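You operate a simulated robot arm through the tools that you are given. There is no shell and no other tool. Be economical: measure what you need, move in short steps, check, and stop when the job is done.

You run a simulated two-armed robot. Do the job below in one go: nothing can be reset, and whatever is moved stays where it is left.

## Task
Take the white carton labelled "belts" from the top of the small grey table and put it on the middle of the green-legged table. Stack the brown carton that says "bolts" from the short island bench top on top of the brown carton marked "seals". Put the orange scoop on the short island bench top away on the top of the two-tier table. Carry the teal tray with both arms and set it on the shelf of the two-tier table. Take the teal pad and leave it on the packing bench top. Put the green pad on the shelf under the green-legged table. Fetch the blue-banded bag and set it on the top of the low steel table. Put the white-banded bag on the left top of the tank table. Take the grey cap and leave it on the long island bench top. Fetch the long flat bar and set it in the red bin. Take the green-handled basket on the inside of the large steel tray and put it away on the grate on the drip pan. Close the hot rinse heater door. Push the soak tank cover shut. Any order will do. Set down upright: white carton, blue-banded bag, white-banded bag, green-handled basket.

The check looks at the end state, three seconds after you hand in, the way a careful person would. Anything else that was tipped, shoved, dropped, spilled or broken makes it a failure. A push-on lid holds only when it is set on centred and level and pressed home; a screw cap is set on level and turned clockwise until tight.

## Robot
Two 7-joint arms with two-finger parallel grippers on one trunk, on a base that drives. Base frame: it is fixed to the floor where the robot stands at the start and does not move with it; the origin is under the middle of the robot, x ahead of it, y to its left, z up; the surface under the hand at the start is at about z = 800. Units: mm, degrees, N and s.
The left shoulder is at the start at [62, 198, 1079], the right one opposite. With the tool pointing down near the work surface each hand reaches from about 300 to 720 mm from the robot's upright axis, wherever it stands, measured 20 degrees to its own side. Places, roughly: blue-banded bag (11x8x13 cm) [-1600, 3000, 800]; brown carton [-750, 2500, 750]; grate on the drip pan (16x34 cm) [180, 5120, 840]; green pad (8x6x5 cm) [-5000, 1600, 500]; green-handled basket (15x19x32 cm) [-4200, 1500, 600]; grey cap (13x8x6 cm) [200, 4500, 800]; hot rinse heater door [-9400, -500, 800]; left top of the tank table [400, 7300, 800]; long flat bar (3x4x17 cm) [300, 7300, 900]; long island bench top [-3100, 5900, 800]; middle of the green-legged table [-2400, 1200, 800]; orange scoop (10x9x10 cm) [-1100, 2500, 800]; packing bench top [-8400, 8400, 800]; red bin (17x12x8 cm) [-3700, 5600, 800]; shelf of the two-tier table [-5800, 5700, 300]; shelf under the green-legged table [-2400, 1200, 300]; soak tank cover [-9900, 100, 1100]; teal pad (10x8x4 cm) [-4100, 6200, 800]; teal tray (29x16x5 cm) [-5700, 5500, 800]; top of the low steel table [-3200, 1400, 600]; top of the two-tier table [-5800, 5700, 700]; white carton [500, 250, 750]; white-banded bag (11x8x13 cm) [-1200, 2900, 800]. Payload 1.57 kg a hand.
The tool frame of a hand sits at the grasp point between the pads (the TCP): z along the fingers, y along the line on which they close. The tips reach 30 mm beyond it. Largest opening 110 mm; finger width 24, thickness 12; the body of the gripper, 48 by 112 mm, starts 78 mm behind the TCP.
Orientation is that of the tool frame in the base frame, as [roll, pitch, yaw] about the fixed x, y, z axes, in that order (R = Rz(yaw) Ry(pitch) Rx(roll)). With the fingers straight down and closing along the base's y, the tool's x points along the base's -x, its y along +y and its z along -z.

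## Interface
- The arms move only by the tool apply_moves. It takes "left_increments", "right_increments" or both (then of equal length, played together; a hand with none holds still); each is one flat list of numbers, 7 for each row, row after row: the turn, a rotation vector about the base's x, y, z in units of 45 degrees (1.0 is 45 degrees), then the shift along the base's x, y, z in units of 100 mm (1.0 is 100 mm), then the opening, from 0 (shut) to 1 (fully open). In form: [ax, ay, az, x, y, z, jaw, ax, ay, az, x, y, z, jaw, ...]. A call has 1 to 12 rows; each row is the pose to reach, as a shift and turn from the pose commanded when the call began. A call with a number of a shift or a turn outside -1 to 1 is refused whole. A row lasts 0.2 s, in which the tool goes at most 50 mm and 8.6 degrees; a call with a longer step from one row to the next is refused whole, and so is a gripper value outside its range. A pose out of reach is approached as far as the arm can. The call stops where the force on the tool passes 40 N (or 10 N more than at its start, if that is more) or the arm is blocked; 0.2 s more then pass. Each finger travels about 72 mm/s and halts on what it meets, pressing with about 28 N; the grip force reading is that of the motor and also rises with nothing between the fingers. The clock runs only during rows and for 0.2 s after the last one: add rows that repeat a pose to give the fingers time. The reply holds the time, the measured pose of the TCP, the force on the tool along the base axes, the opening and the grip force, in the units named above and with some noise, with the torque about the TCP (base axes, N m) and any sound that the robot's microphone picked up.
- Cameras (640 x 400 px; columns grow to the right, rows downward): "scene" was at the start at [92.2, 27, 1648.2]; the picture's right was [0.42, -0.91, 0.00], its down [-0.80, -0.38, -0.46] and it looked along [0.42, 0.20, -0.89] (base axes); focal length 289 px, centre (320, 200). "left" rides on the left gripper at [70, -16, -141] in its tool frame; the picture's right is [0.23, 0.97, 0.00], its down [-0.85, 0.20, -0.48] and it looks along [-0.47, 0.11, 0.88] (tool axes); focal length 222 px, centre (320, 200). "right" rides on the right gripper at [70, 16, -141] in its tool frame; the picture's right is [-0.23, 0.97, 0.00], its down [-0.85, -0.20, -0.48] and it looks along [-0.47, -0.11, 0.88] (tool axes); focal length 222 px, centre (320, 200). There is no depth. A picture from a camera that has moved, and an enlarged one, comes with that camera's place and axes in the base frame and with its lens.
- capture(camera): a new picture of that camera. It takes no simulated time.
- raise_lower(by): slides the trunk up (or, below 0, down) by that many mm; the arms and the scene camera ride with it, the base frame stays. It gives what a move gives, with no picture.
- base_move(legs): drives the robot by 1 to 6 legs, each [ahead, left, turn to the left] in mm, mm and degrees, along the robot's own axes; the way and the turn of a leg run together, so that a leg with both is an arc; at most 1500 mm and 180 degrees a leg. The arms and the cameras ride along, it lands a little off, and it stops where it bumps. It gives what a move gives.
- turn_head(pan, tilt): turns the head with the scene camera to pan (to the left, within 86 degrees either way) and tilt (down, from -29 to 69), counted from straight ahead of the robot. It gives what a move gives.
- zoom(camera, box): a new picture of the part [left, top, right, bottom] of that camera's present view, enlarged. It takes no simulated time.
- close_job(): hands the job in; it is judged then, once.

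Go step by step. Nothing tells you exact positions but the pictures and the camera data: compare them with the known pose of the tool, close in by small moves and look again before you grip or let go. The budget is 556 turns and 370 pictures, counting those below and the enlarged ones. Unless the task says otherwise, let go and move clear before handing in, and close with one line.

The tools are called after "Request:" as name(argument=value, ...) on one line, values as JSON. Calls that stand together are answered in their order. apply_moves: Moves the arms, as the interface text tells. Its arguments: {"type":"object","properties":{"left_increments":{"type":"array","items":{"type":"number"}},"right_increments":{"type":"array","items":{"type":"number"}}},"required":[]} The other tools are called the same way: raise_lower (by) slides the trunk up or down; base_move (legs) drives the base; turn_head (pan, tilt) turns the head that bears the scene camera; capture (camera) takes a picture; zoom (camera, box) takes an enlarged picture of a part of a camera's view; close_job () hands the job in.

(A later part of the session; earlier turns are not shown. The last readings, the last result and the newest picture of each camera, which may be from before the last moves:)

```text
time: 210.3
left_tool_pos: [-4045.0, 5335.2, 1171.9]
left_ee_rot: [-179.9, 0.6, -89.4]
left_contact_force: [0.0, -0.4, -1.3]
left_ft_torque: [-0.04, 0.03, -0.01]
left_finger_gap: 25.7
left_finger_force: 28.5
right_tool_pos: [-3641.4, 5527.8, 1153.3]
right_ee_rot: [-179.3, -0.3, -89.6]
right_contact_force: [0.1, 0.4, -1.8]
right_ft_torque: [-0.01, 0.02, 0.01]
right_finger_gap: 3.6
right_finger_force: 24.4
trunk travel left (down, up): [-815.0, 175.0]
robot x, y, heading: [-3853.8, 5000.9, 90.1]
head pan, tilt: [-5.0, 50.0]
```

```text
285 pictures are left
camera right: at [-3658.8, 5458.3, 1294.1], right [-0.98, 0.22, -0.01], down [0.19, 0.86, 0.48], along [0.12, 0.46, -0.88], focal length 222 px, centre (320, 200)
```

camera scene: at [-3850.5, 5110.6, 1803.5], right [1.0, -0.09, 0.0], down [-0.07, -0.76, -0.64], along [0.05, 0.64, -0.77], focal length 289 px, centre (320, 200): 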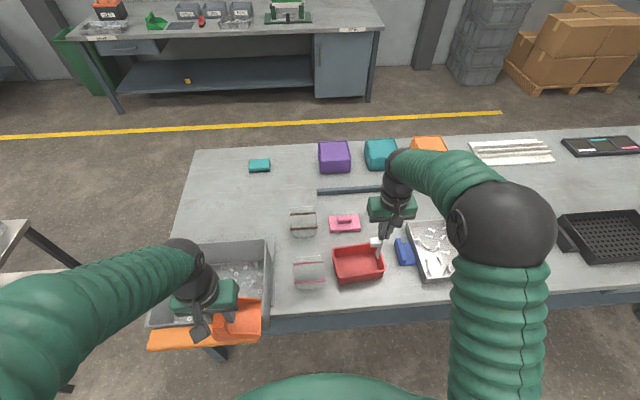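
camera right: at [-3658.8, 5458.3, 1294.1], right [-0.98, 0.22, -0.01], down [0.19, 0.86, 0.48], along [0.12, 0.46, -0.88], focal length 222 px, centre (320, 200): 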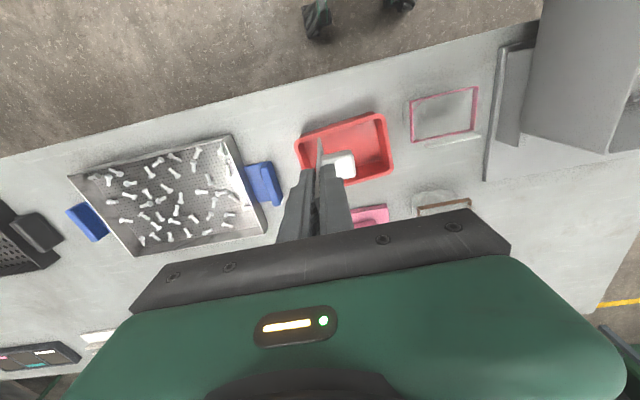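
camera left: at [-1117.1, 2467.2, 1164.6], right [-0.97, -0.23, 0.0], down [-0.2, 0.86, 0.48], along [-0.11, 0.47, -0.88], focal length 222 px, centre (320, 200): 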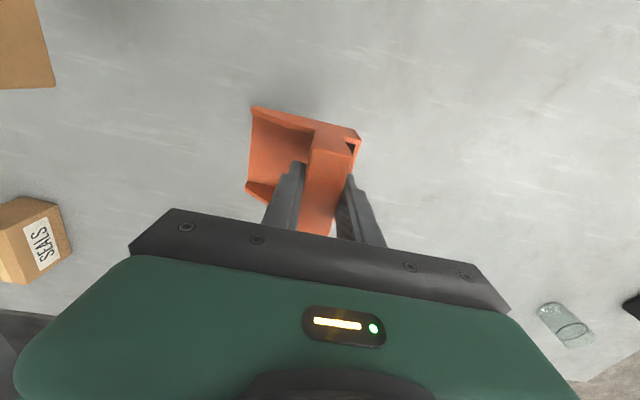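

The bin's rim spans x -3757..-3585, y 5535..5645. I tilt the right hand by 45° so the bar's foot points to the bin's left end, above it.

Request:
apply_moves(right_increments=[0, 0.17, 0, 0, 0.1, 0, 0, 0, 0.34, 0, 0, 0.2, 0, 0, 0, 0.51, 0, 0, 0.3, 0, 0, 0, 0.68, 0, 0, 0.4, 0, 0, 0, 0.84, 0, 0, 0.5, 0, 0, 0, 1, 0, 0, 0.6, 0, 0, 0, 1, 0, 0, 0.62, 0, 0])

Request:
capture(camera="scene")

Request:
capture(camera="right")

```text
time: 211.9
left_tool_pos: [-4044.7, 5334.5, 1172.6]
left_ee_rot: [-179.8, 0.8, -89.3]
left_contact_force: [0.5, 0.3, 0.0]
left_ft_torque: [-0.03, -0.03, -0.02]
left_finger_gap: 25.2
left_finger_force: 28.0
right_tool_pos: [-3640.5, 5588.6, 1153.8]
right_ee_rot: [135.6, 0.2, -89.8]
right_contact_force: [0.1, -0.4, -1.3]
right_ft_torque: [0.01, -0.08, -0.02]
right_finger_gap: 3.9
right_finger_force: 25.2
trunk travel left (down, up): [-815.0, 175.0]
robot x, y, heading: [-3857.3, 5003.7, 90.4]
head pan, tilt: [-5.0, 50.0]
```

```text
284 pictures are left
camera scene: at [-3848.4, 5109.7, 1803.5], right [1.0, -0.09, 0.0], down [-0.07, -0.76, -0.64], along [0.05, 0.64, -0.77], focal length 289 px, centre (320, 200)
```

scene: 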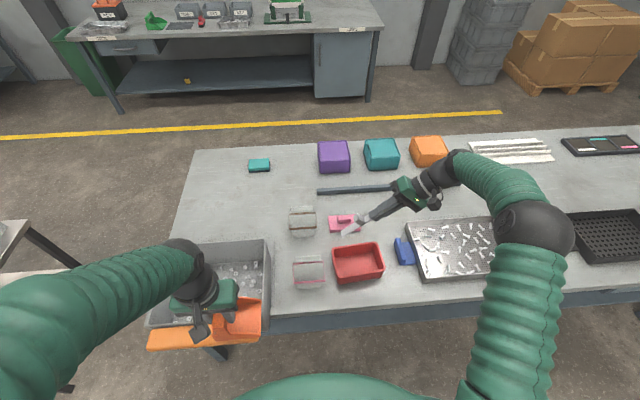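

```text
283 pictures are left
camera right: at [-3552.9, 5519.2, 1266.0], right [-0.7, 0.22, 0.68], down [0.47, 0.86, 0.2], along [-0.54, 0.47, -0.7], focal length 222 px, centre (320, 200)
```

right: 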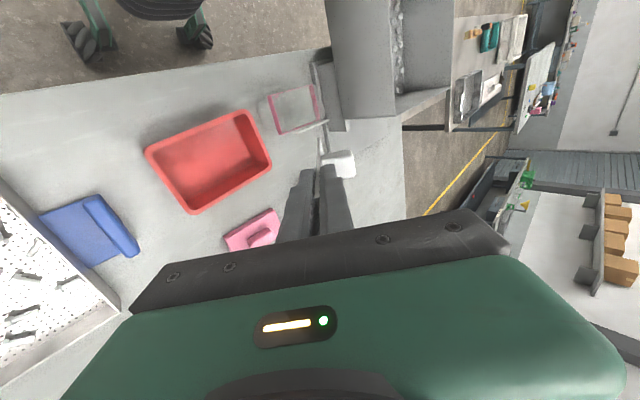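

Request:
apply_moves(right_increments=[0, 0, 0, 0.1, 0.09, -0.4, 0, 0, 0, 0, 0.18, 0.09, -0.8, 0, 0, 0, 0, 0.18, 0.09, -1, 0])

Request:
apply_moves(right_increments=[0, 0, 0, 0, 0, -0.4, 0, 0, 0, 0, 0, 0, -0.7, 0, 0, 0, 0, 0, 0, -0.9, 0])

Request:
capture(camera="right")

Request:
zoom(camera="scene", box=[280, 180, 460, 300])

```text
time: 212.7
left_tool_pos: [-4043.4, 5333.9, 1174.1]
left_ee_rot: [180.0, 0.7, -89.3]
left_contact_force: [0.3, 0.1, -0.7]
left_ft_torque: [-0.02, -0.03, -0.02]
left_finger_gap: 25.5
left_finger_force: 27.9
right_tool_pos: [-3622.8, 5600.0, 1053.7]
right_ee_rot: [135.6, 0.2, -89.8]
right_contact_force: [-0.6, 0.7, -0.2]
right_ft_torque: [0.0, -0.05, -0.01]
right_finger_gap: 4.0
right_finger_force: 24.5
trunk travel left (down, up): [-815.0, 175.0]
robot x, y, heading: [-3864.2, 5002.1, 90.2]
head pan, tilt: [-5.0, 50.0]
```

```text
time: 213.5
left_tool_pos: [-4043.9, 5334.6, 1172.6]
left_ee_rot: [180.0, 0.7, -89.3]
left_contact_force: [0.0, 0.3, -0.6]
left_ft_torque: [-0.01, -0.01, 0.0]
left_finger_gap: 25.7
left_finger_force: 27.9
right_tool_pos: [-3622.1, 5599.2, 964.9]
right_ee_rot: [135.6, 0.3, -89.7]
right_contact_force: [-0.4, -0.2, -0.7]
right_ft_torque: [-0.02, -0.06, 0.01]
right_finger_gap: 3.7
right_finger_force: 24.7
trunk travel left (down, up): [-815.0, 175.0]
robot x, y, heading: [-3858.3, 5001.4, 90.1]
head pan, tilt: [-5.0, 50.0]
```

```text
282 pictures are left
camera right: at [-3535.0, 5529.5, 1076.7], right [-0.7, 0.22, 0.68], down [0.47, 0.86, 0.21], along [-0.54, 0.47, -0.7], focal length 222 px, centre (320, 200)
```

right: 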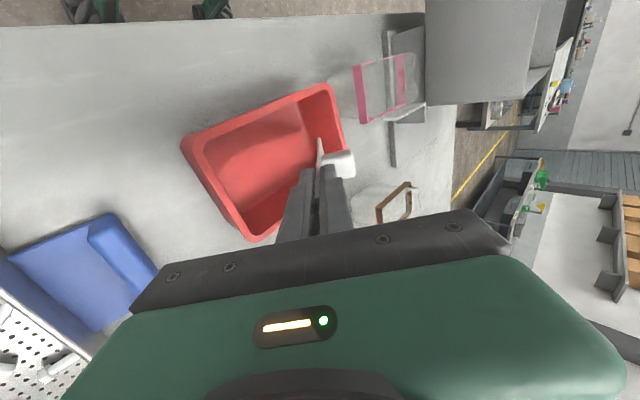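

```text
3.33 times, centred on (370, 240) of scene
camera zoom: at [-3847.8, 5109.9, 1803.5], right [1.0, -0.09, 0.0], down [-0.07, -0.76, -0.64], along [0.05, 0.64, -0.77], focal length 962 px, centre (153, 67)
```

zoom: 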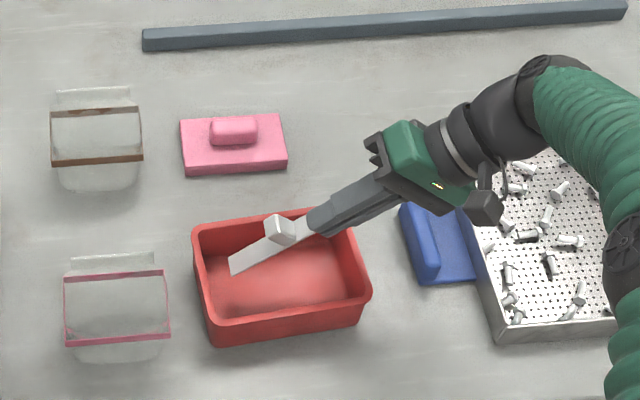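

The bar's foot is inside the rim. I lower to near the floor of the bin.

Request:
apply_moves(right_increments=[0, 0, 0, 0, -0.03, -0.25, 0, 0, 0, 0, 0, -0.03, -0.4, 0, 0, 0, 0, 0, -0.03, -0.46, 0, 0, 0, 0, 0, -0.03, -0.5, 0])

Request:
zoom(camera="scene", box=[300, 200, 440, 300])

Request:
capture(camera="right")

```text
time: 214.5
left_tool_pos: [-4045.3, 5335.3, 1172.3]
left_ee_rot: [-180.0, 0.7, -89.3]
left_contact_force: [0.9, 0.4, -0.4]
left_ft_torque: [-0.02, -0.01, 0.02]
left_finger_gap: 25.8
left_finger_force: 27.8
right_tool_pos: [-3622.2, 5596.5, 911.8]
right_ee_rot: [135.7, 0.1, -89.7]
right_contact_force: [1.1, 0.7, 0.2]
right_ft_torque: [-0.01, -0.04, -0.01]
right_finger_gap: 3.9
right_finger_force: 24.7
trunk travel left (down, up): [-815.0, 175.0]
robot x, y, heading: [-3860.3, 5002.2, 90.2]
head pan, tilt: [-5.0, 50.0]
```

```text
4.00 times, centred on (370, 250) of scene
camera zoom: at [-3849.2, 5110.1, 1803.5], right [1.0, -0.09, 0.0], down [-0.07, -0.76, -0.64], along [0.05, 0.64, -0.77], focal length 1154 px, centre (120, 0)
```

zoom: 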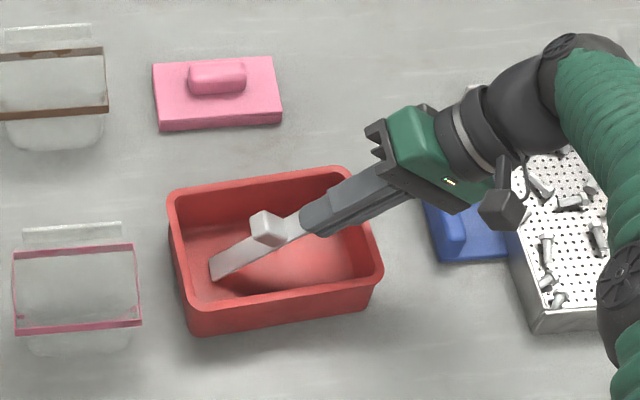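

```text
279 pictures are left
camera right: at [-3534.3, 5526.1, 1025.1], right [-0.7, 0.22, 0.68], down [0.47, 0.86, 0.2], along [-0.54, 0.47, -0.7], focal length 222 px, centre (320, 200)
```

right: 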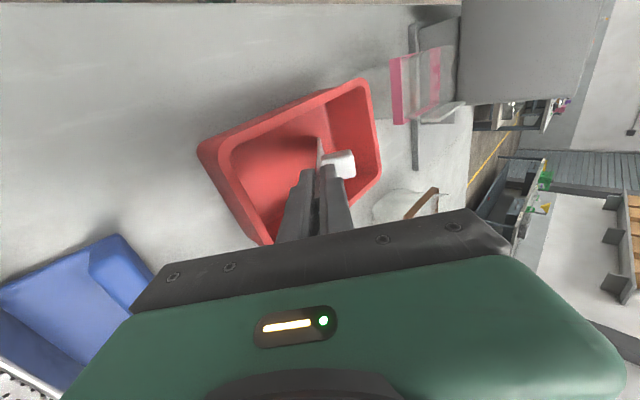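

Request:
apply_moves(right_increments=[0, 0, 0, 0, 0, -0.04, 0, 0, 0, 0, 0, 0, -0.04, 0.2, 0, 0, 0, 0, 0, -0.04, 0.2, 0, 0, 0, 0, 0, -0.04, 0.2, 0, 0, 0, 0.15, 0, 0.15, 0.2, 0, 0, 0, 0.35, 0, 0.35, 0.2, 0, 0, 0, 0.6, 0, 0.6, 0.2, 0, 0, 0, 0.85, 0, 0.85, 0.2])

Request:
capture(camera="right")

Request:
zoom(camera="scene", box=[300, 200, 440, 300])

```text
time: 216.3
left_tool_pos: [-4042.7, 5334.5, 1173.2]
left_ee_rot: [180.0, 0.7, -89.3]
left_contact_force: [-0.1, -0.1, -0.9]
left_ft_torque: [-0.03, 0.03, 0.01]
left_finger_gap: 25.5
left_finger_force: 28.1
right_tool_pos: [-3536.9, 5595.9, 1001.4]
right_ee_rot: [135.7, 0.1, -89.8]
right_contact_force: [-0.1, 0.4, -0.6]
right_ft_torque: [-0.01, -0.02, -0.01]
right_finger_gap: 21.9
right_finger_force: 0.0
trunk travel left (down, up): [-815.0, 175.0]
robot x, y, heading: [-3858.9, 4997.3, 89.9]
head pan, tilt: [-5.0, 50.0]
```

```text
278 pictures are left
camera right: at [-3449.5, 5524.8, 1112.9], right [-0.7, 0.22, 0.68], down [0.47, 0.86, 0.21], along [-0.54, 0.47, -0.7], focal length 222 px, centre (320, 200)
```

right: 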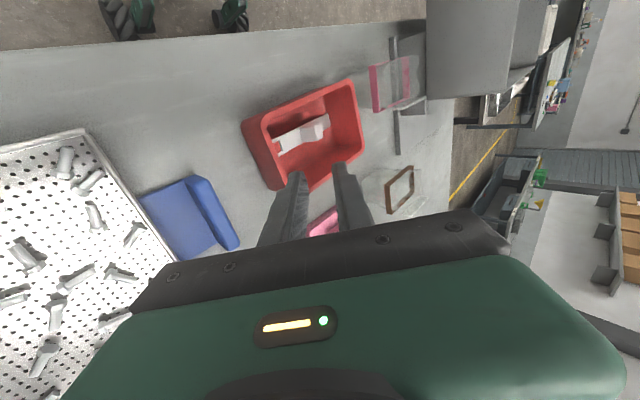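

```text
4.00 times, centred on (370, 250) of scene
camera zoom: at [-3848.1, 5109.3, 1803.5], right [1.0, -0.09, 0.0], down [-0.07, -0.76, -0.64], along [0.05, 0.64, -0.77], focal length 1154 px, centre (120, 0)
```

zoom: 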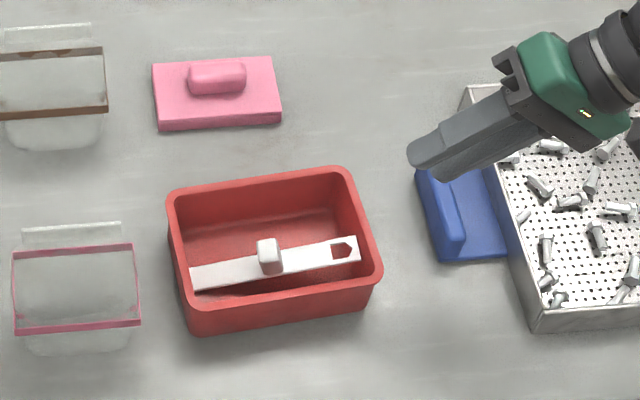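

The bar lies in the red bin. I bring the right hand up and straight again, then go to the two-tier table with the scoop.

Request:
apply_moves(right_increments=[0, -0.1, 0, 0, 0, 0.4, 0.5, 0, -0.25, 0, 0, 0, 0.8, 1, 0, -0.42, 0, -0.2, -0.1, 1, 1, 0, -0.59, 0, -0.4, -0.2, 1, 1, 0, -0.76, 0, -0.6, -0.3, 1, 1, 0, -0.93, 0, -0.6, -0.5, 1, 1, 0, -1, 0, -0.6, -0.8, 1, 1])

Request:
base_move(legs=[[-400, 0, 0], [0, 1500, 0], [0, 350, 0]])

Request:
turn_head(pan=5, tilt=35)

Request:
capture(camera="scene")

```text
time: 217.9
left_tool_pos: [-4046.8, 5333.3, 1172.9]
left_ee_rot: [-179.9, 0.7, -89.3]
left_contact_force: [1.0, -0.3, -1.0]
left_ft_torque: [0.02, 0.0, 0.04]
left_finger_gap: 25.5
left_finger_force: 28.3
right_tool_pos: [-3598.3, 5515.0, 1096.7]
right_ee_rot: [-179.1, 0.0, -89.7]
right_contact_force: [-0.2, -0.1, -0.1]
right_ft_torque: [0.03, 0.02, -0.01]
right_finger_gap: 109.8
right_finger_force: 0.1
trunk travel left (down, up): [-815.0, 175.0]
robot x, y, heading: [-3857.6, 5003.0, 90.0]
head pan, tilt: [-5.0, 50.0]
```

```text
time: 229.3
left_tool_pos: [-5905.5, 4902.6, 1175.1]
left_ee_rot: [179.7, 0.7, -87.8]
left_contact_force: [0.7, 0.6, -0.9]
left_ft_torque: [-0.02, 0.03, -0.01]
left_finger_gap: 25.4
left_finger_force: 28.1
right_tool_pos: [-5461.6, 5097.2, 1093.8]
right_ee_rot: [-179.8, -0.1, -88.0]
right_contact_force: [0.6, 0.6, -0.1]
right_ft_torque: [-0.03, 0.08, -0.01]
right_finger_gap: 109.8
right_finger_force: 0.1
trunk travel left (down, up): [-815.0, 175.0]
robot x, y, heading: [-5719.1, 4574.2, 91.9]
head pan, tilt: [-5.0, 50.0]
```

```text
time: 230.1
left_tool_pos: [-5907.2, 4901.4, 1173.8]
left_ee_rot: [179.8, 0.8, -87.9]
left_contact_force: [0.5, 0.6, -0.9]
left_ft_torque: [-0.01, 0.05, 0.01]
left_finger_gap: 25.3
left_finger_force: 28.3
right_tool_pos: [-5465.3, 5095.1, 1095.5]
right_ee_rot: [-179.5, -0.1, -88.3]
right_contact_force: [0.3, -0.4, -0.8]
right_ft_torque: [0.01, 0.06, 0.02]
right_finger_gap: 109.9
right_finger_force: 0.1
trunk travel left (down, up): [-815.0, 175.0]
robot x, y, heading: [-5715.1, 4575.8, 91.5]
head pan, tilt: [5.0, 35.0]
```

```text
276 pictures are left
camera scene: at [-5716.0, 4694.0, 1825.1], right [0.99, 0.12, -0.01], down [0.06, -0.57, -0.82], along [-0.1, 0.81, -0.58], focal length 289 px, centre (320, 200)
```

scene: 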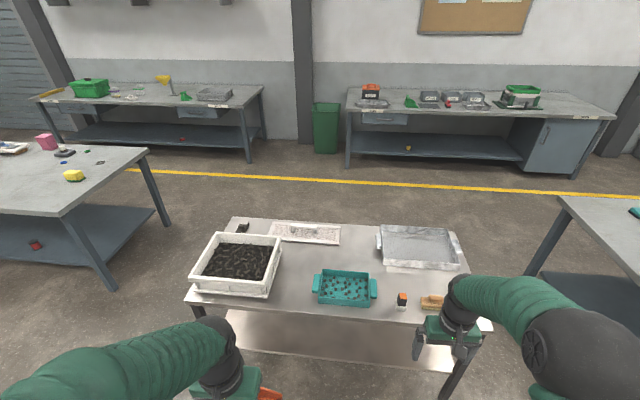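

The two-tier top (z≈700) is free behind the teal tray. I drive up and will set the scoop at about (-5800, 5740).

Request:
base_move(legs=[[520, -75, -1.5]])

Request:
apply_moves(left_increments=[0, 0, 0, 0, 0.45, 0, 0, 0, 0, 0, 0, 0.9, 0, 0, 0, 0, 0, 0, 1, 0, 0])

Request:
apply_moves(left_increments=[0, 0, 0, 0, 0.45, 0, 0, 0, 0, 0, 0, 0.9, 0, 0, 0, 0, 0, 0, 1, 0, 0])

Request:
raise_lower(by=-180)

Request:
turn_head(pan=5, tilt=45)

Request:
capture(camera="scene")

Request:
capture(camera="left")

```text
time: 233.2
left_tool_pos: [-5837.4, 5423.9, 1172.0]
left_ee_rot: [-179.8, 0.9, -89.7]
left_contact_force: [-0.1, -0.2, -0.4]
left_ft_torque: [0.02, 0.02, 0.03]
left_finger_gap: 25.7
left_finger_force: 28.1
right_tool_pos: [-5388.1, 5602.6, 1099.7]
right_ee_rot: [-179.1, 0.0, -90.0]
right_contact_force: [0.4, 0.8, 0.4]
right_ft_torque: [0.0, 0.02, 0.02]
right_finger_gap: 109.9
right_finger_force: 0.0
trunk travel left (down, up): [-815.0, 175.0]
robot x, y, heading: [-5645.7, 5088.5, 89.9]
head pan, tilt: [5.0, 35.0]
```

```text
time: 234.0
left_tool_pos: [-5834.0, 5522.6, 1172.5]
left_ee_rot: [-179.8, 0.9, -89.7]
left_contact_force: [-0.5, -0.1, -1.5]
left_ft_torque: [-0.01, 0.02, -0.01]
left_finger_gap: 25.5
left_finger_force: 28.0
right_tool_pos: [-5386.1, 5604.1, 1098.4]
right_ee_rot: [-179.3, 0.0, -90.0]
right_contact_force: [-0.2, 0.2, 0.8]
right_ft_torque: [-0.02, -0.02, -0.02]
right_finger_gap: 109.8
right_finger_force: 0.1
trunk travel left (down, up): [-815.0, 175.0]
robot x, y, heading: [-5648.1, 5094.3, 89.6]
head pan, tilt: [5.0, 35.0]
```

```text
time: 234.8
left_tool_pos: [-5834.5, 5625.2, 1173.3]
left_ee_rot: [-179.8, 0.9, -89.6]
left_contact_force: [-0.3, 0.3, -1.1]
left_ft_torque: [0.02, 0.02, -0.03]
left_finger_gap: 25.5
left_finger_force: 28.1
right_tool_pos: [-5386.3, 5603.3, 1098.4]
right_ee_rot: [-179.2, 0.1, -90.1]
right_contact_force: [0.3, -0.3, -0.1]
right_ft_torque: [0.0, 0.03, -0.02]
right_finger_gap: 110.0
right_finger_force: 0.1
trunk travel left (down, up): [-815.0, 175.0]
robot x, y, heading: [-5649.7, 5090.4, 90.1]
head pan, tilt: [5.0, 35.0]
```

```text
time: 236.8
left_tool_pos: [-5835.2, 5626.1, 991.8]
left_ee_rot: [-179.7, 0.8, -89.8]
left_contact_force: [-0.8, 0.2, -0.9]
left_ft_torque: [0.01, -0.01, 0.03]
left_finger_gap: 25.5
left_finger_force: 27.5
right_tool_pos: [-5385.8, 5604.8, 917.6]
right_ee_rot: [-179.2, 0.1, -90.0]
right_contact_force: [0.1, -0.1, -0.4]
right_ft_torque: [0.01, 0.01, 0.0]
right_finger_gap: 110.1
right_finger_force: 0.1
trunk travel left (down, up): [-635.0, 355.0]
robot x, y, heading: [-5651.4, 5090.7, 89.6]
head pan, tilt: [5.0, 35.0]
```

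```text
time: 237.5
left_tool_pos: [-5835.3, 5624.9, 992.0]
left_ee_rot: [-179.9, 0.8, -89.8]
left_contact_force: [0.2, -0.6, -0.9]
left_ft_torque: [-0.04, 0.01, -0.01]
left_finger_gap: 25.4
left_finger_force: 27.8
right_tool_pos: [-5385.8, 5603.9, 917.4]
right_ee_rot: [-179.2, 0.0, -90.0]
right_contact_force: [-0.1, -0.5, 0.5]
right_ft_torque: [0.0, -0.01, 0.01]
right_finger_gap: 110.0
right_finger_force: 0.1
trunk travel left (down, up): [-635.0, 355.0]
robot x, y, heading: [-5648.3, 5094.2, 89.6]
head pan, tilt: [5.0, 45.0]
```

```text
275 pictures are left
camera scene: at [-5653.5, 5206.6, 1630.4], right [1.0, 0.08, 0.0], down [0.06, -0.71, -0.71], along [-0.06, 0.7, -0.71], focal length 289 px, centre (320, 200)
```

scene: 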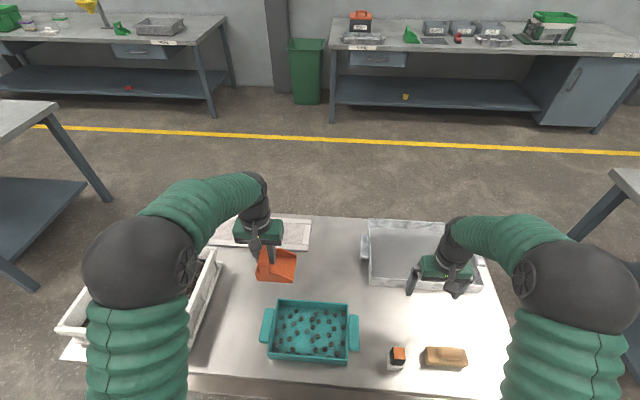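

```text
274 pictures are left
camera left: at [-5818.8, 5554.2, 1131.3], right [-0.97, -0.23, -0.01], down [-0.2, 0.85, 0.49], along [-0.11, 0.48, -0.87], focal length 222 px, centre (320, 200)
```

left: 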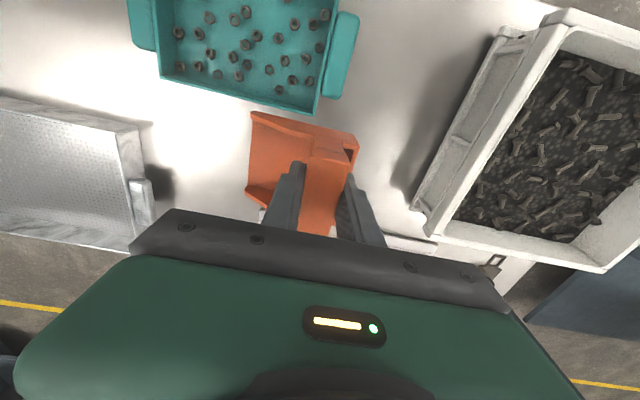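

Free spot confirmed. I move the scoop there and lower it.

Request:
apply_moves(left_increments=[0, 0, 0, 0.1, 0.45, 0, 0, 0, 0, 0, 0.15, 0.9, 0, 0, 0, 0, 0, 0.15, 1, -0.4, 0, 0, 0, 0, 0.15, 1, -0.8, 0, 0, 0, 0, 0.15, 1, -1, 0])

Request:
apply_moves(left_increments=[0, -0.02, 0, 0, 0.08, -0.4, 0, 0, -0.02, 0, 0, 0.08, -0.7, 0, 0, -0.02, 0, 0, 0.08, -0.9, 0])

Request:
zoom(camera="scene", box=[200, 210, 360, 330])

```text
time: 238.7
left_tool_pos: [-5818.1, 5724.9, 890.6]
left_ee_rot: [-179.7, 0.7, -89.8]
left_contact_force: [0.3, -0.4, 0.6]
left_ft_torque: [0.01, 0.01, -0.01]
left_finger_gap: 25.6
left_finger_force: 27.8
right_tool_pos: [-5385.6, 5604.7, 918.2]
right_ee_rot: [-179.2, 0.0, -89.9]
right_contact_force: [0.1, -0.9, -0.8]
right_ft_torque: [0.01, -0.03, 0.0]
right_finger_gap: 110.1
right_finger_force: 0.1
trunk travel left (down, up): [-635.0, 355.0]
robot x, y, heading: [-5646.5, 5090.8, 89.7]
head pan, tilt: [5.0, 45.0]
```

```text
time: 239.6
left_tool_pos: [-5817.5, 5740.2, 814.0]
left_ee_rot: [-179.1, 2.0, -89.7]
left_contact_force: [2.9, -13.3, 39.9]
left_ft_torque: [-0.73, 1.05, 0.23]
left_finger_gap: 25.8
left_finger_force: 27.8
right_tool_pos: [-5383.9, 5602.0, 919.5]
right_ee_rot: [-179.4, 0.2, -90.0]
right_contact_force: [-0.5, -0.1, 0.5]
right_ft_torque: [-0.06, -0.02, 0.02]
right_finger_gap: 109.9
right_finger_force: 0.1
trunk travel left (down, up): [-635.0, 355.0]
robot x, y, heading: [-5650.3, 5093.1, 90.0]
head pan, tilt: [5.0, 45.0]
stopped in row 3 (left hand): the force on the tool passed its limit at 52 N (the readings are from after the stop); the commanded pose is now the measured one
```

```text
3.33 times, centred on (280, 270) of scene
camera zoom: at [-5650.0, 5200.5, 1631.3], right [1.0, 0.08, 0.0], down [0.06, -0.7, -0.71], along [-0.06, 0.71, -0.71], focal length 962 px, centre (453, -33)
```

zoom: 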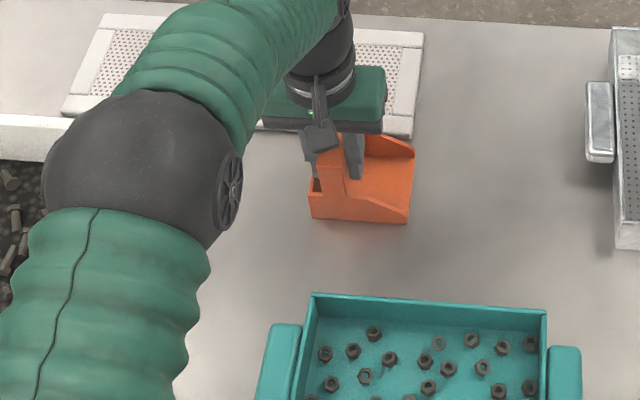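

Contact came earlier than expected; I check whether it is the table top or the white tray behind.

Request:
apply_moves(left_increments=[0, 0, 0, 0, 0, 0.15, 0])

Request:
capture(camera="left")

Request:
zoom(camera="scene", box=[240, 220, 340, 300])

```text
time: 239.9
left_tool_pos: [-5820.0, 5741.7, 820.7]
left_ee_rot: [-178.9, 1.4, -89.7]
left_contact_force: [-0.6, -0.2, -1.0]
left_ft_torque: [-0.04, -0.02, -0.02]
left_finger_gap: 25.4
left_finger_force: 28.1
right_tool_pos: [-5386.6, 5606.3, 916.1]
right_ee_rot: [-179.2, -0.1, -90.0]
right_contact_force: [-0.4, -0.2, 0.9]
right_ft_torque: [0.01, 0.01, 0.0]
right_finger_gap: 110.2
right_finger_force: 0.0
trunk travel left (down, up): [-635.0, 355.0]
robot x, y, heading: [-5651.2, 5094.0, 89.7]
head pan, tilt: [5.0, 45.0]
```

```text
272 pictures are left
camera left: at [-5805.5, 5668.5, 960.3], right [-0.97, -0.23, -0.02], down [-0.21, 0.84, 0.5], along [-0.1, 0.49, -0.87], focal length 222 px, centre (320, 200)
```

left: 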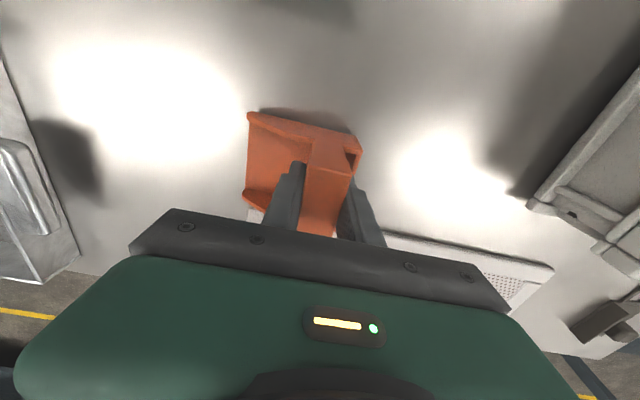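

```text
5.00 times, centred on (290, 260) of scene
camera zoom: at [-5655.1, 5211.7, 1629.4], right [1.0, 0.08, 0.0], down [0.06, -0.71, -0.7], along [-0.06, 0.7, -0.71], focal length 1443 px, centre (470, -100)
```

zoom: 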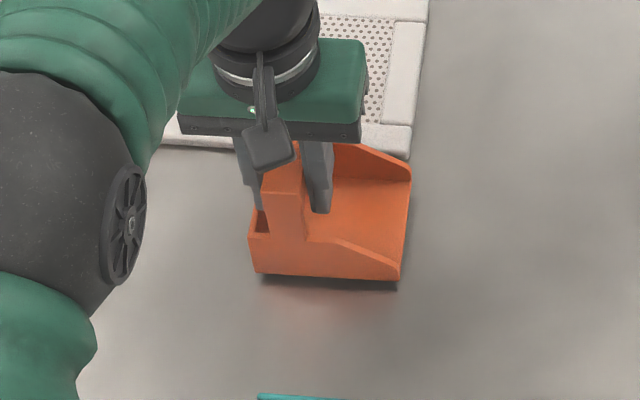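

It is the top itself (z≈727); the scoop is clear of the tray. I level the hand, set it down gently and release.

Request:
apply_moves(left_increments=[-0.03, 0.024, 0, 0, -0.03, 0, 0, -0.03, 0.024, 0, 0, -0.05, -0.05, 0, -0.03, 0.024, 0, 0, -0.05, -0.09, 0])

```text
time: 240.8
left_tool_pos: [-5817.2, 5734.1, 815.6]
left_ee_rot: [179.9, 0.6, -89.6]
left_contact_force: [0.0, -0.2, 7.1]
left_ft_torque: [0.48, -0.07, -0.01]
left_finger_gap: 25.3
left_finger_force: 28.3
right_tool_pos: [-5385.8, 5602.8, 919.6]
right_ee_rot: [-179.2, 0.1, -90.1]
right_contact_force: [0.6, -0.4, 0.8]
right_ft_torque: [-0.07, -0.03, -0.01]
right_finger_gap: 109.9
right_finger_force: 0.0
trunk travel left (down, up): [-635.0, 355.0]
robot x, y, heading: [-5649.7, 5093.3, 89.6]
head pan, tilt: [5.0, 45.0]
```

Request:
apply_moves(left_increments=[0, 0, 0, 0, 0, 0, 0.3, 0, 0, 0, 0, 0, 0, 0.6, 0, 0, 0, 0, 0, 0, 0.8, 0, 0, 0, 0, 0, 0, 0.8, 0, 0, 0, 0, 0, 0.3, 0.8, 0, 0, 0, 0, 0, 0.65, 0.8, 0, 0, 0, 0, 0, 1, 1])

Request:
apply_moves(left_increments=[0, 0, 0, 0, 0, 0.45, 1, 0, 0, 0, 0, -0.4, 0.7, 1, 0, 0, 0, 0, -0.85, 0.7, 1])

Request:
capture(camera="scene")

Request:
capture(camera="left")

```text
time: 242.3
left_tool_pos: [-5819.0, 5735.0, 917.4]
left_ee_rot: [179.9, 0.3, -89.7]
left_contact_force: [-0.5, -0.4, -0.7]
left_ft_torque: [0.03, 0.03, 0.0]
left_finger_gap: 109.9
left_finger_force: 0.0
right_tool_pos: [-5385.5, 5602.5, 918.3]
right_ee_rot: [-179.3, 0.1, -90.1]
right_contact_force: [0.0, -1.0, 0.2]
right_ft_torque: [0.01, 0.0, -0.04]
right_finger_gap: 110.3
right_finger_force: 0.1
trunk travel left (down, up): [-635.0, 355.0]
robot x, y, heading: [-5652.0, 5092.2, 89.3]
head pan, tilt: [5.0, 45.0]
```

```text
time: 243.2
left_tool_pos: [-5819.3, 5643.6, 983.3]
left_ee_rot: [179.9, 0.4, -89.8]
left_contact_force: [0.5, -0.5, -0.1]
left_ft_torque: [0.0, -0.01, 0.03]
left_finger_gap: 110.0
left_finger_force: 0.0
right_tool_pos: [-5385.1, 5602.2, 918.9]
right_ee_rot: [-179.2, 0.1, -90.1]
right_contact_force: [0.3, 0.0, -0.1]
right_ft_torque: [0.05, -0.02, -0.02]
right_finger_gap: 109.9
right_finger_force: 0.0
trunk travel left (down, up): [-635.0, 355.0]
robot x, y, heading: [-5651.8, 5092.8, 89.7]
head pan, tilt: [5.0, 45.0]
```

```text
270 pictures are left
camera scene: at [-5653.0, 5204.4, 1630.5], right [1.0, 0.08, 0.0], down [0.06, -0.71, -0.71], along [-0.06, 0.7, -0.71], focal length 289 px, centre (320, 200)
```

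scene: 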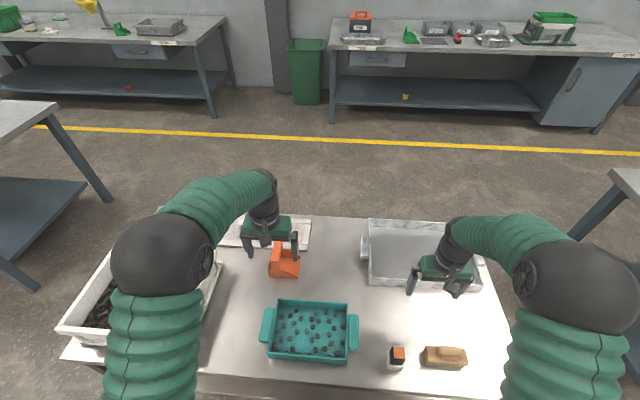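

```text
269 pictures are left
camera left: at [-5802.8, 5572.7, 1123.8], right [-0.97, -0.23, 0.0], down [-0.2, 0.85, 0.49], along [-0.11, 0.47, -0.87], focal length 222 px, centre (320, 200)
```

left: 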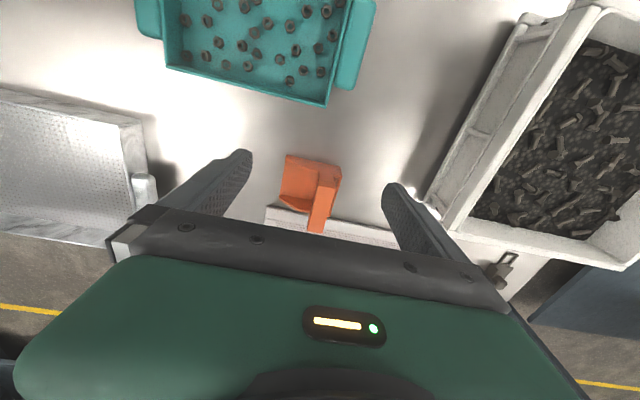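

The scoop is in place. Now the teal tray: I look closely at its handles and its load.

Request:
zoom(camera="scene", box=[240, 280, 380, 380])

Request:
turn_head(pan=0, tilt=62)

Request:
capture(camera="scene")

```text
4.00 times, centred on (310, 330) of scene
camera zoom: at [-5653.0, 5204.4, 1630.5], right [1.0, 0.08, 0.0], down [0.06, -0.71, -0.71], along [-0.06, 0.7, -0.71], focal length 1154 px, centre (360, -320)
```

zoom: 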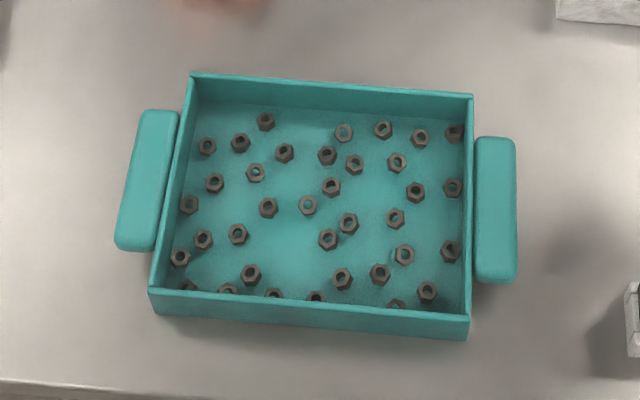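

```text
time: 243.9
left_tool_pos: [-5819.7, 5646.2, 982.1]
left_ee_rot: [-180.0, 0.3, -89.8]
left_contact_force: [0.5, -0.8, -0.1]
left_ft_torque: [-0.01, 0.0, 0.01]
left_finger_gap: 109.8
left_finger_force: 0.1
right_tool_pos: [-5384.8, 5604.8, 918.1]
right_ee_rot: [-179.2, 0.0, -90.1]
right_contact_force: [-0.7, 0.2, 0.0]
right_ft_torque: [-0.03, 0.03, -0.01]
right_finger_gap: 110.0
right_finger_force: 0.1
trunk travel left (down, up): [-635.0, 355.0]
robot x, y, heading: [-5645.3, 5094.4, 89.7]
head pan, tilt: [0.0, 62.0]
```

```text
267 pictures are left
camera scene: at [-5646.2, 5190.9, 1608.6], right [1.0, 0.0, 0.0], down [0.0, -0.88, -0.47], along [0.0, 0.47, -0.88], focal length 289 px, centre (320, 200)
```

scene: 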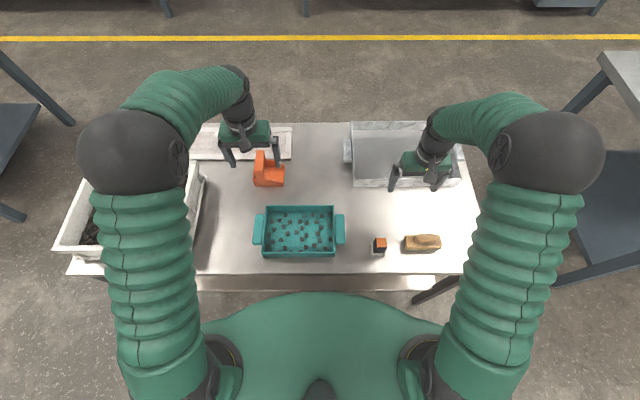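

The tray holds loose nuts, so it must stay level; its end handles (x≈-5840 and -5582, y 5469–5572) suit forward-pointing grippers. I back off to have room and turn both hands to point forward with vertical closing.

Request:
base_move(legs=[[-270, 60, 0]])

Request:
apply_moves(left_increments=[0.096, 0.096, -0.096, 0, 0, 0, 1, 0.192, 0.192, -0.192, 0, 0, 0, 1, 0.288, 0.288, -0.288, 0, 0, 0, 1, 0.384, 0.384, -0.384, 0, 0, 0, 1, 0.48, 0.48, -0.48, 0, 0, 0, 1, 0.576, 0.576, -0.576, 0, 0, 0, 1, 0.672, 0.672, -0.672, 0, 0, 0, 1, 0.77, 0.77, -0.77, 0, 0, 0, 1], right_increments=[0.096, -0.096, 0.096, 0, 0, 0.1, 1, 0.192, -0.192, 0.192, 0, 0, 0.2, 1, 0.288, -0.288, 0.288, 0, 0, 0.3, 1, 0.384, -0.384, 0.384, 0, 0, 0.4, 1, 0.48, -0.48, 0.48, 0, 0, 0.5, 1, 0.576, -0.576, 0.576, 0, 0, 0.6, 1, 0.672, -0.672, 0.672, 0, 0, 0.6, 1, 0.77, -0.77, 0.77, 0, 0, 0.6, 1])

Request:
apply_moves(left_increments=[0.096, 0.096, -0.096, 0, 0, 0, 1, 0.192, 0.192, -0.192, 0, 0, 0, 1, 0.288, 0.288, -0.288, 0, 0, 0, 1, 0.384, 0.384, -0.384, 0, 0, 0, 1, 0.48, 0.48, -0.48, 0, 0, 0, 1, 0.576, 0.576, -0.576, 0, 0, 0, 1, 0.672, 0.672, -0.672, 0, 0, 0, 1, 0.77, 0.77, -0.77, 0, 0, 0, 1], right_increments=[0.096, -0.096, 0.096, 0, 0, 0, 1, 0.192, -0.192, 0.192, 0, 0, 0, 1, 0.288, -0.288, 0.288, 0, 0, 0, 1, 0.384, -0.384, 0.384, 0, 0, 0, 1, 0.48, -0.48, 0.48, 0, 0, 0, 1, 0.576, -0.576, 0.576, 0, 0, 0, 1, 0.672, -0.672, 0.672, 0, 0, 0, 1, 0.77, -0.77, 0.77, 0, 0, 0, 1])

Request:
turn_head(pan=0, tilt=50)

Request:
capture(camera="scene")

```text
time: 245.9
left_tool_pos: [-5882.0, 5374.0, 983.3]
left_ee_rot: [179.7, 0.2, -89.5]
left_contact_force: [0.6, -0.4, -0.4]
left_ft_torque: [0.01, 0.03, 0.03]
left_finger_gap: 110.3
left_finger_force: 0.0
right_tool_pos: [-5448.9, 5335.5, 917.0]
right_ee_rot: [-179.3, 0.0, -89.8]
right_contact_force: [1.2, 0.4, 0.6]
right_ft_torque: [0.0, 0.05, -0.01]
right_finger_gap: 109.8
right_finger_force: 0.1
trunk travel left (down, up): [-635.0, 355.0]
robot x, y, heading: [-5708.9, 4820.4, 89.8]
head pan, tilt: [0.0, 62.0]
```

```text
time: 247.5
left_tool_pos: [-6012.9, 5370.1, 1033.2]
left_ee_rot: [146.1, 28.5, -108.9]
left_contact_force: [-0.1, -0.3, 0.4]
left_ft_torque: [-0.01, 0.04, 0.03]
left_finger_gap: 110.1
left_finger_force: 0.1
right_tool_pos: [-5350.0, 5316.7, 1025.7]
right_ee_rot: [-147.5, 31.3, -71.0]
right_contact_force: [-1.3, -0.2, 1.1]
right_ft_torque: [0.01, 0.0, -0.05]
right_finger_gap: 110.3
right_finger_force: 0.1
trunk travel left (down, up): [-635.0, 355.0]
robot x, y, heading: [-5708.6, 4818.7, 90.2]
head pan, tilt: [0.0, 62.0]
stopped in row 8 (right hand): the arm was blocked; the commanded pose is now the measured one
```

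```text
time: 248.0
left_tool_pos: [-6113.1, 5344.7, 1091.3]
left_ee_rot: [153.3, 46.1, -93.8]
left_contact_force: [0.7, -0.1, -0.1]
left_ft_torque: [-0.01, 0.02, 0.0]
left_finger_gap: 109.8
left_finger_force: 0.1
right_tool_pos: [-5330.0, 5312.4, 1052.6]
right_ee_rot: [-143.7, 41.6, -68.9]
right_contact_force: [-0.3, -0.3, 0.2]
right_ft_torque: [0.01, -0.03, -0.03]
right_finger_gap: 109.9
right_finger_force: 0.0
trunk travel left (down, up): [-635.0, 355.0]
robot x, y, heading: [-5713.1, 4818.3, 90.3]
head pan, tilt: [0.0, 62.0]
stopped in row 2 (left hand): the arm was blocked; the commanded pose is now the measured one
```

```text
time: 248.7
left_tool_pos: [-6108.8, 5349.4, 1089.3]
left_ee_rot: [153.3, 45.9, -94.0]
left_contact_force: [-0.3, 0.4, 0.8]
left_ft_torque: [-0.01, 0.02, -0.02]
left_finger_gap: 109.9
left_finger_force: 0.0
right_tool_pos: [-5330.5, 5317.0, 1049.1]
right_ee_rot: [-144.1, 41.5, -68.9]
right_contact_force: [-0.7, -0.6, 0.0]
right_ft_torque: [0.01, -0.03, -0.01]
right_finger_gap: 109.9
right_finger_force: 0.0
trunk travel left (down, up): [-635.0, 355.0]
robot x, y, heading: [-5705.2, 4821.7, 90.1]
head pan, tilt: [0.0, 50.0]
```

```text
266 pictures are left
camera scene: at [-5708.7, 4930.9, 1623.3], right [1.0, 0.0, 0.0], down [0.0, -0.77, -0.64], along [0.0, 0.64, -0.77], focal length 289 px, centre (320, 200)
```

scene: 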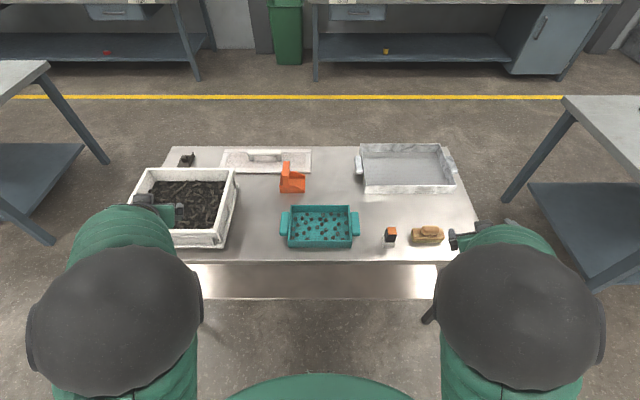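

The arms got folded too much that near. I first bring both hands farther forward, then continue the turn.

Request:
apply_moves(left_increments=[0, 0, 0, 0.25, 0.25, 0, 1, 0, 0, 0, 0.5, 0.5, 0, 1, 0, 0, 0, 0.75, 0.75, 0, 1, 0, 0, 0, 1, 1, 0, 1], right_increments=[0, 0, 0, -0.2, 0.25, 0, 1, 0, 0, 0, -0.4, 0.5, 0, 1, 0, 0, 0, -0.6, 0.75, 0, 1, 0, 0, 0, -0.8, 1, 0, 1])

Request:
apply_moves(left_increments=[0, 0, 0, 0.25, 0.25, 0, 1, 0, 0, 0, 0.5, 0.5, 0, 1, 0, 0, 0, 0.75, 0.75, 0, 1, 0, 0, 0, 1, 1, 0, 1], right_increments=[0, 0, 0, -0.2, 0.25, 0, 1, 0, 0, 0, -0.4, 0.5, 0, 1, 0, 0, 0, -0.6, 0.75, 0, 1, 0, 0, 0, -0.8, 1, 0, 1])

Request:
capture(camera="scene")

```text
time: 249.9
left_tool_pos: [-6020.3, 5447.9, 1131.0]
left_ee_rot: [159.0, 50.6, -88.4]
left_contact_force: [0.1, -0.9, 0.7]
left_ft_torque: [-0.04, 0.01, 0.01]
left_finger_gap: 109.9
left_finger_force: 0.1
right_tool_pos: [-5385.7, 5417.4, 1092.6]
right_ee_rot: [-148.0, 47.9, -74.6]
right_contact_force: [1.1, 0.1, 0.3]
right_ft_torque: [0.01, -0.03, -0.03]
right_finger_gap: 110.1
right_finger_force: 0.0
trunk travel left (down, up): [-635.0, 355.0]
robot x, y, heading: [-5710.1, 4822.9, 89.8]
head pan, tilt: [0.0, 50.0]
stopped in row 4 (left hand): the arm was blocked; the commanded pose is now the measured one
```

```text
time: 250.7
left_tool_pos: [-5959.1, 5515.5, 1199.9]
left_ee_rot: [168.7, 56.6, -79.7]
left_contact_force: [0.2, 0.3, 0.1]
left_ft_torque: [-0.01, 0.01, -0.01]
left_finger_gap: 109.8
left_finger_force: 0.0
right_tool_pos: [-5428.3, 5486.5, 1162.7]
right_ee_rot: [-155.4, 56.4, -81.9]
right_contact_force: [1.2, -0.4, 0.1]
right_ft_torque: [0.01, 0.0, 0.0]
right_finger_gap: 110.1
right_finger_force: 0.1
trunk travel left (down, up): [-635.0, 355.0]
robot x, y, heading: [-5709.4, 4822.3, 89.8]
head pan, tilt: [0.0, 50.0]
stopped in row 3 (right hand): the arm was blocked; the commanded pose is now the measured one
```

```text
265 pictures are left
camera scene: at [-5707.4, 4932.0, 1623.8], right [1.0, 0.0, 0.0], down [0.0, -0.77, -0.64], along [0.0, 0.64, -0.77], focal length 289 px, centre (320, 200)
```

scene: 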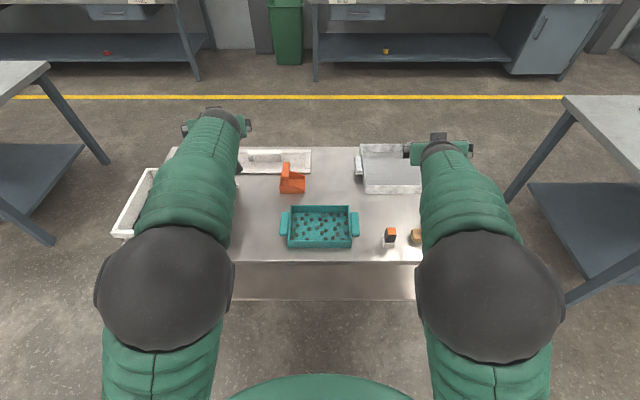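

The forward pitch works better with the hands near shoulder height. I back away from the table, lower the trunk and retry there.

Request:
base_move(legs=[[-250, 0, 0]])

Request:
raise_lower(by=-330)

Request:
capture(camera="scene")

```text
time: 252.6
left_tool_pos: [-5959.6, 5258.8, 1198.0]
left_ee_rot: [169.1, 56.6, -79.5]
left_contact_force: [-0.6, 0.5, -1.2]
left_ft_torque: [0.0, -0.02, -0.01]
left_finger_gap: 109.9
left_finger_force: 0.2
right_tool_pos: [-5432.8, 5233.2, 1161.5]
right_ee_rot: [-155.6, 56.5, -81.5]
right_contact_force: [-0.3, 0.0, 0.5]
right_ft_torque: [0.01, 0.02, 0.0]
right_finger_gap: 110.0
right_finger_force: 0.1
trunk travel left (down, up): [-635.0, 355.0]
robot x, y, heading: [-5706.1, 4570.1, 90.7]
head pan, tilt: [0.0, 50.0]
```

```text
time: 255.8
left_tool_pos: [-5961.8, 5253.8, 872.7]
left_ee_rot: [169.5, 57.0, -78.9]
left_contact_force: [-0.1, -0.6, 0.0]
left_ft_torque: [-0.01, -0.02, 0.01]
left_finger_gap: 110.0
left_finger_force: 0.1
right_tool_pos: [-5428.6, 5229.4, 836.2]
right_ee_rot: [-155.9, 57.0, -82.1]
right_contact_force: [0.3, 0.7, -0.1]
right_ft_torque: [-0.03, -0.01, 0.02]
right_finger_gap: 110.2
right_finger_force: 0.0
trunk travel left (down, up): [-305.0, 685.0]
robot x, y, heading: [-5702.1, 4563.6, 90.5]
head pan, tilt: [0.0, 50.0]
```

```text
264 pictures are left
camera scene: at [-5707.4, 4674.7, 1292.7], right [1.0, 0.01, 0.0], down [0.0, -0.77, -0.64], along [0.0, 0.64, -0.77], focal length 289 px, centre (320, 200)
```

scene: 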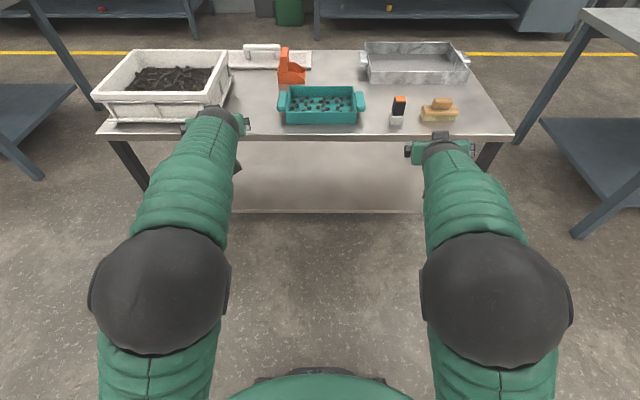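

Shelf below is empty. I turn both hands towards the forward pose (roll outward), first half.

Request:
apply_moves(left_increments=[0.018, 0.16, -0.078, 0, 0, 0, 1, 0.035, 0.32, -0.157, 0, 0, 0, 1, 0.053, 0.48, -0.235, 0, 0, 0, 1, 0.07, 0.64, -0.313, 0, 0, 0, 1, 0.088, 0.8, -0.39, 0, 0, 0, 1, 0.106, 0.96, -0.47, 0, 0, 0, 1], right_increments=[0.023, -0.144, 0.0675, 0, 0, 0, 1, 0.046, -0.288, 0.135, 0, 0, 0, 1, 0.069, -0.43, 0.2, 0, 0, 0, 1, 0.091, -0.577, 0.27, 0, 0, 0, 1, 0.114, -0.72, 0.338, 0, 0, 0, 1, 0.137, -0.865, 0.405, 0, 0, 0, 1])

Request:
capture(camera="scene")

```text
time: 256.6
left_tool_pos: [-6088.9, 5219.6, 927.5]
left_ee_rot: [142.3, 64.4, -100.3]
left_contact_force: [-0.6, 0.3, -0.5]
left_ft_torque: [-0.03, 0.02, 0.02]
left_finger_gap: 110.0
left_finger_force: 0.0
right_tool_pos: [-5361.2, 5211.8, 873.2]
right_ee_rot: [-127.6, 58.1, -56.8]
right_contact_force: [0.3, 0.9, 0.9]
right_ft_torque: [-0.03, 0.01, -0.03]
right_finger_gap: 110.0
right_finger_force: 0.0
trunk travel left (down, up): [-305.0, 685.0]
robot x, y, heading: [-5705.6, 4565.9, 90.4]
head pan, tilt: [0.0, 50.0]
stopped in row 3 (left hand): the arm was blocked; the commanded pose is now the measured one
```

```text
263 pictures are left
camera scene: at [-5708.0, 4673.8, 1292.6], right [1.0, 0.01, 0.0], down [0.01, -0.77, -0.64], along [0.0, 0.64, -0.77], focal length 289 px, centre (320, 200)
```

scene: 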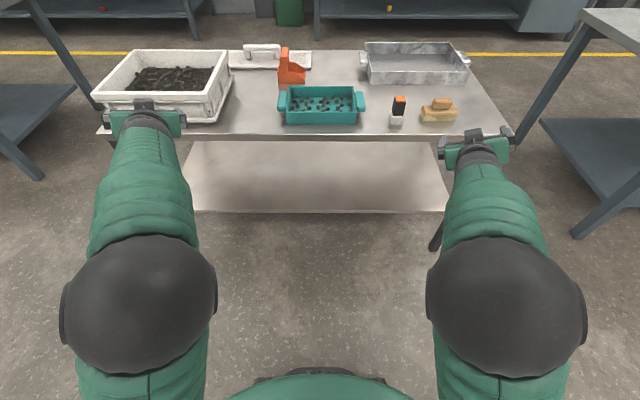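

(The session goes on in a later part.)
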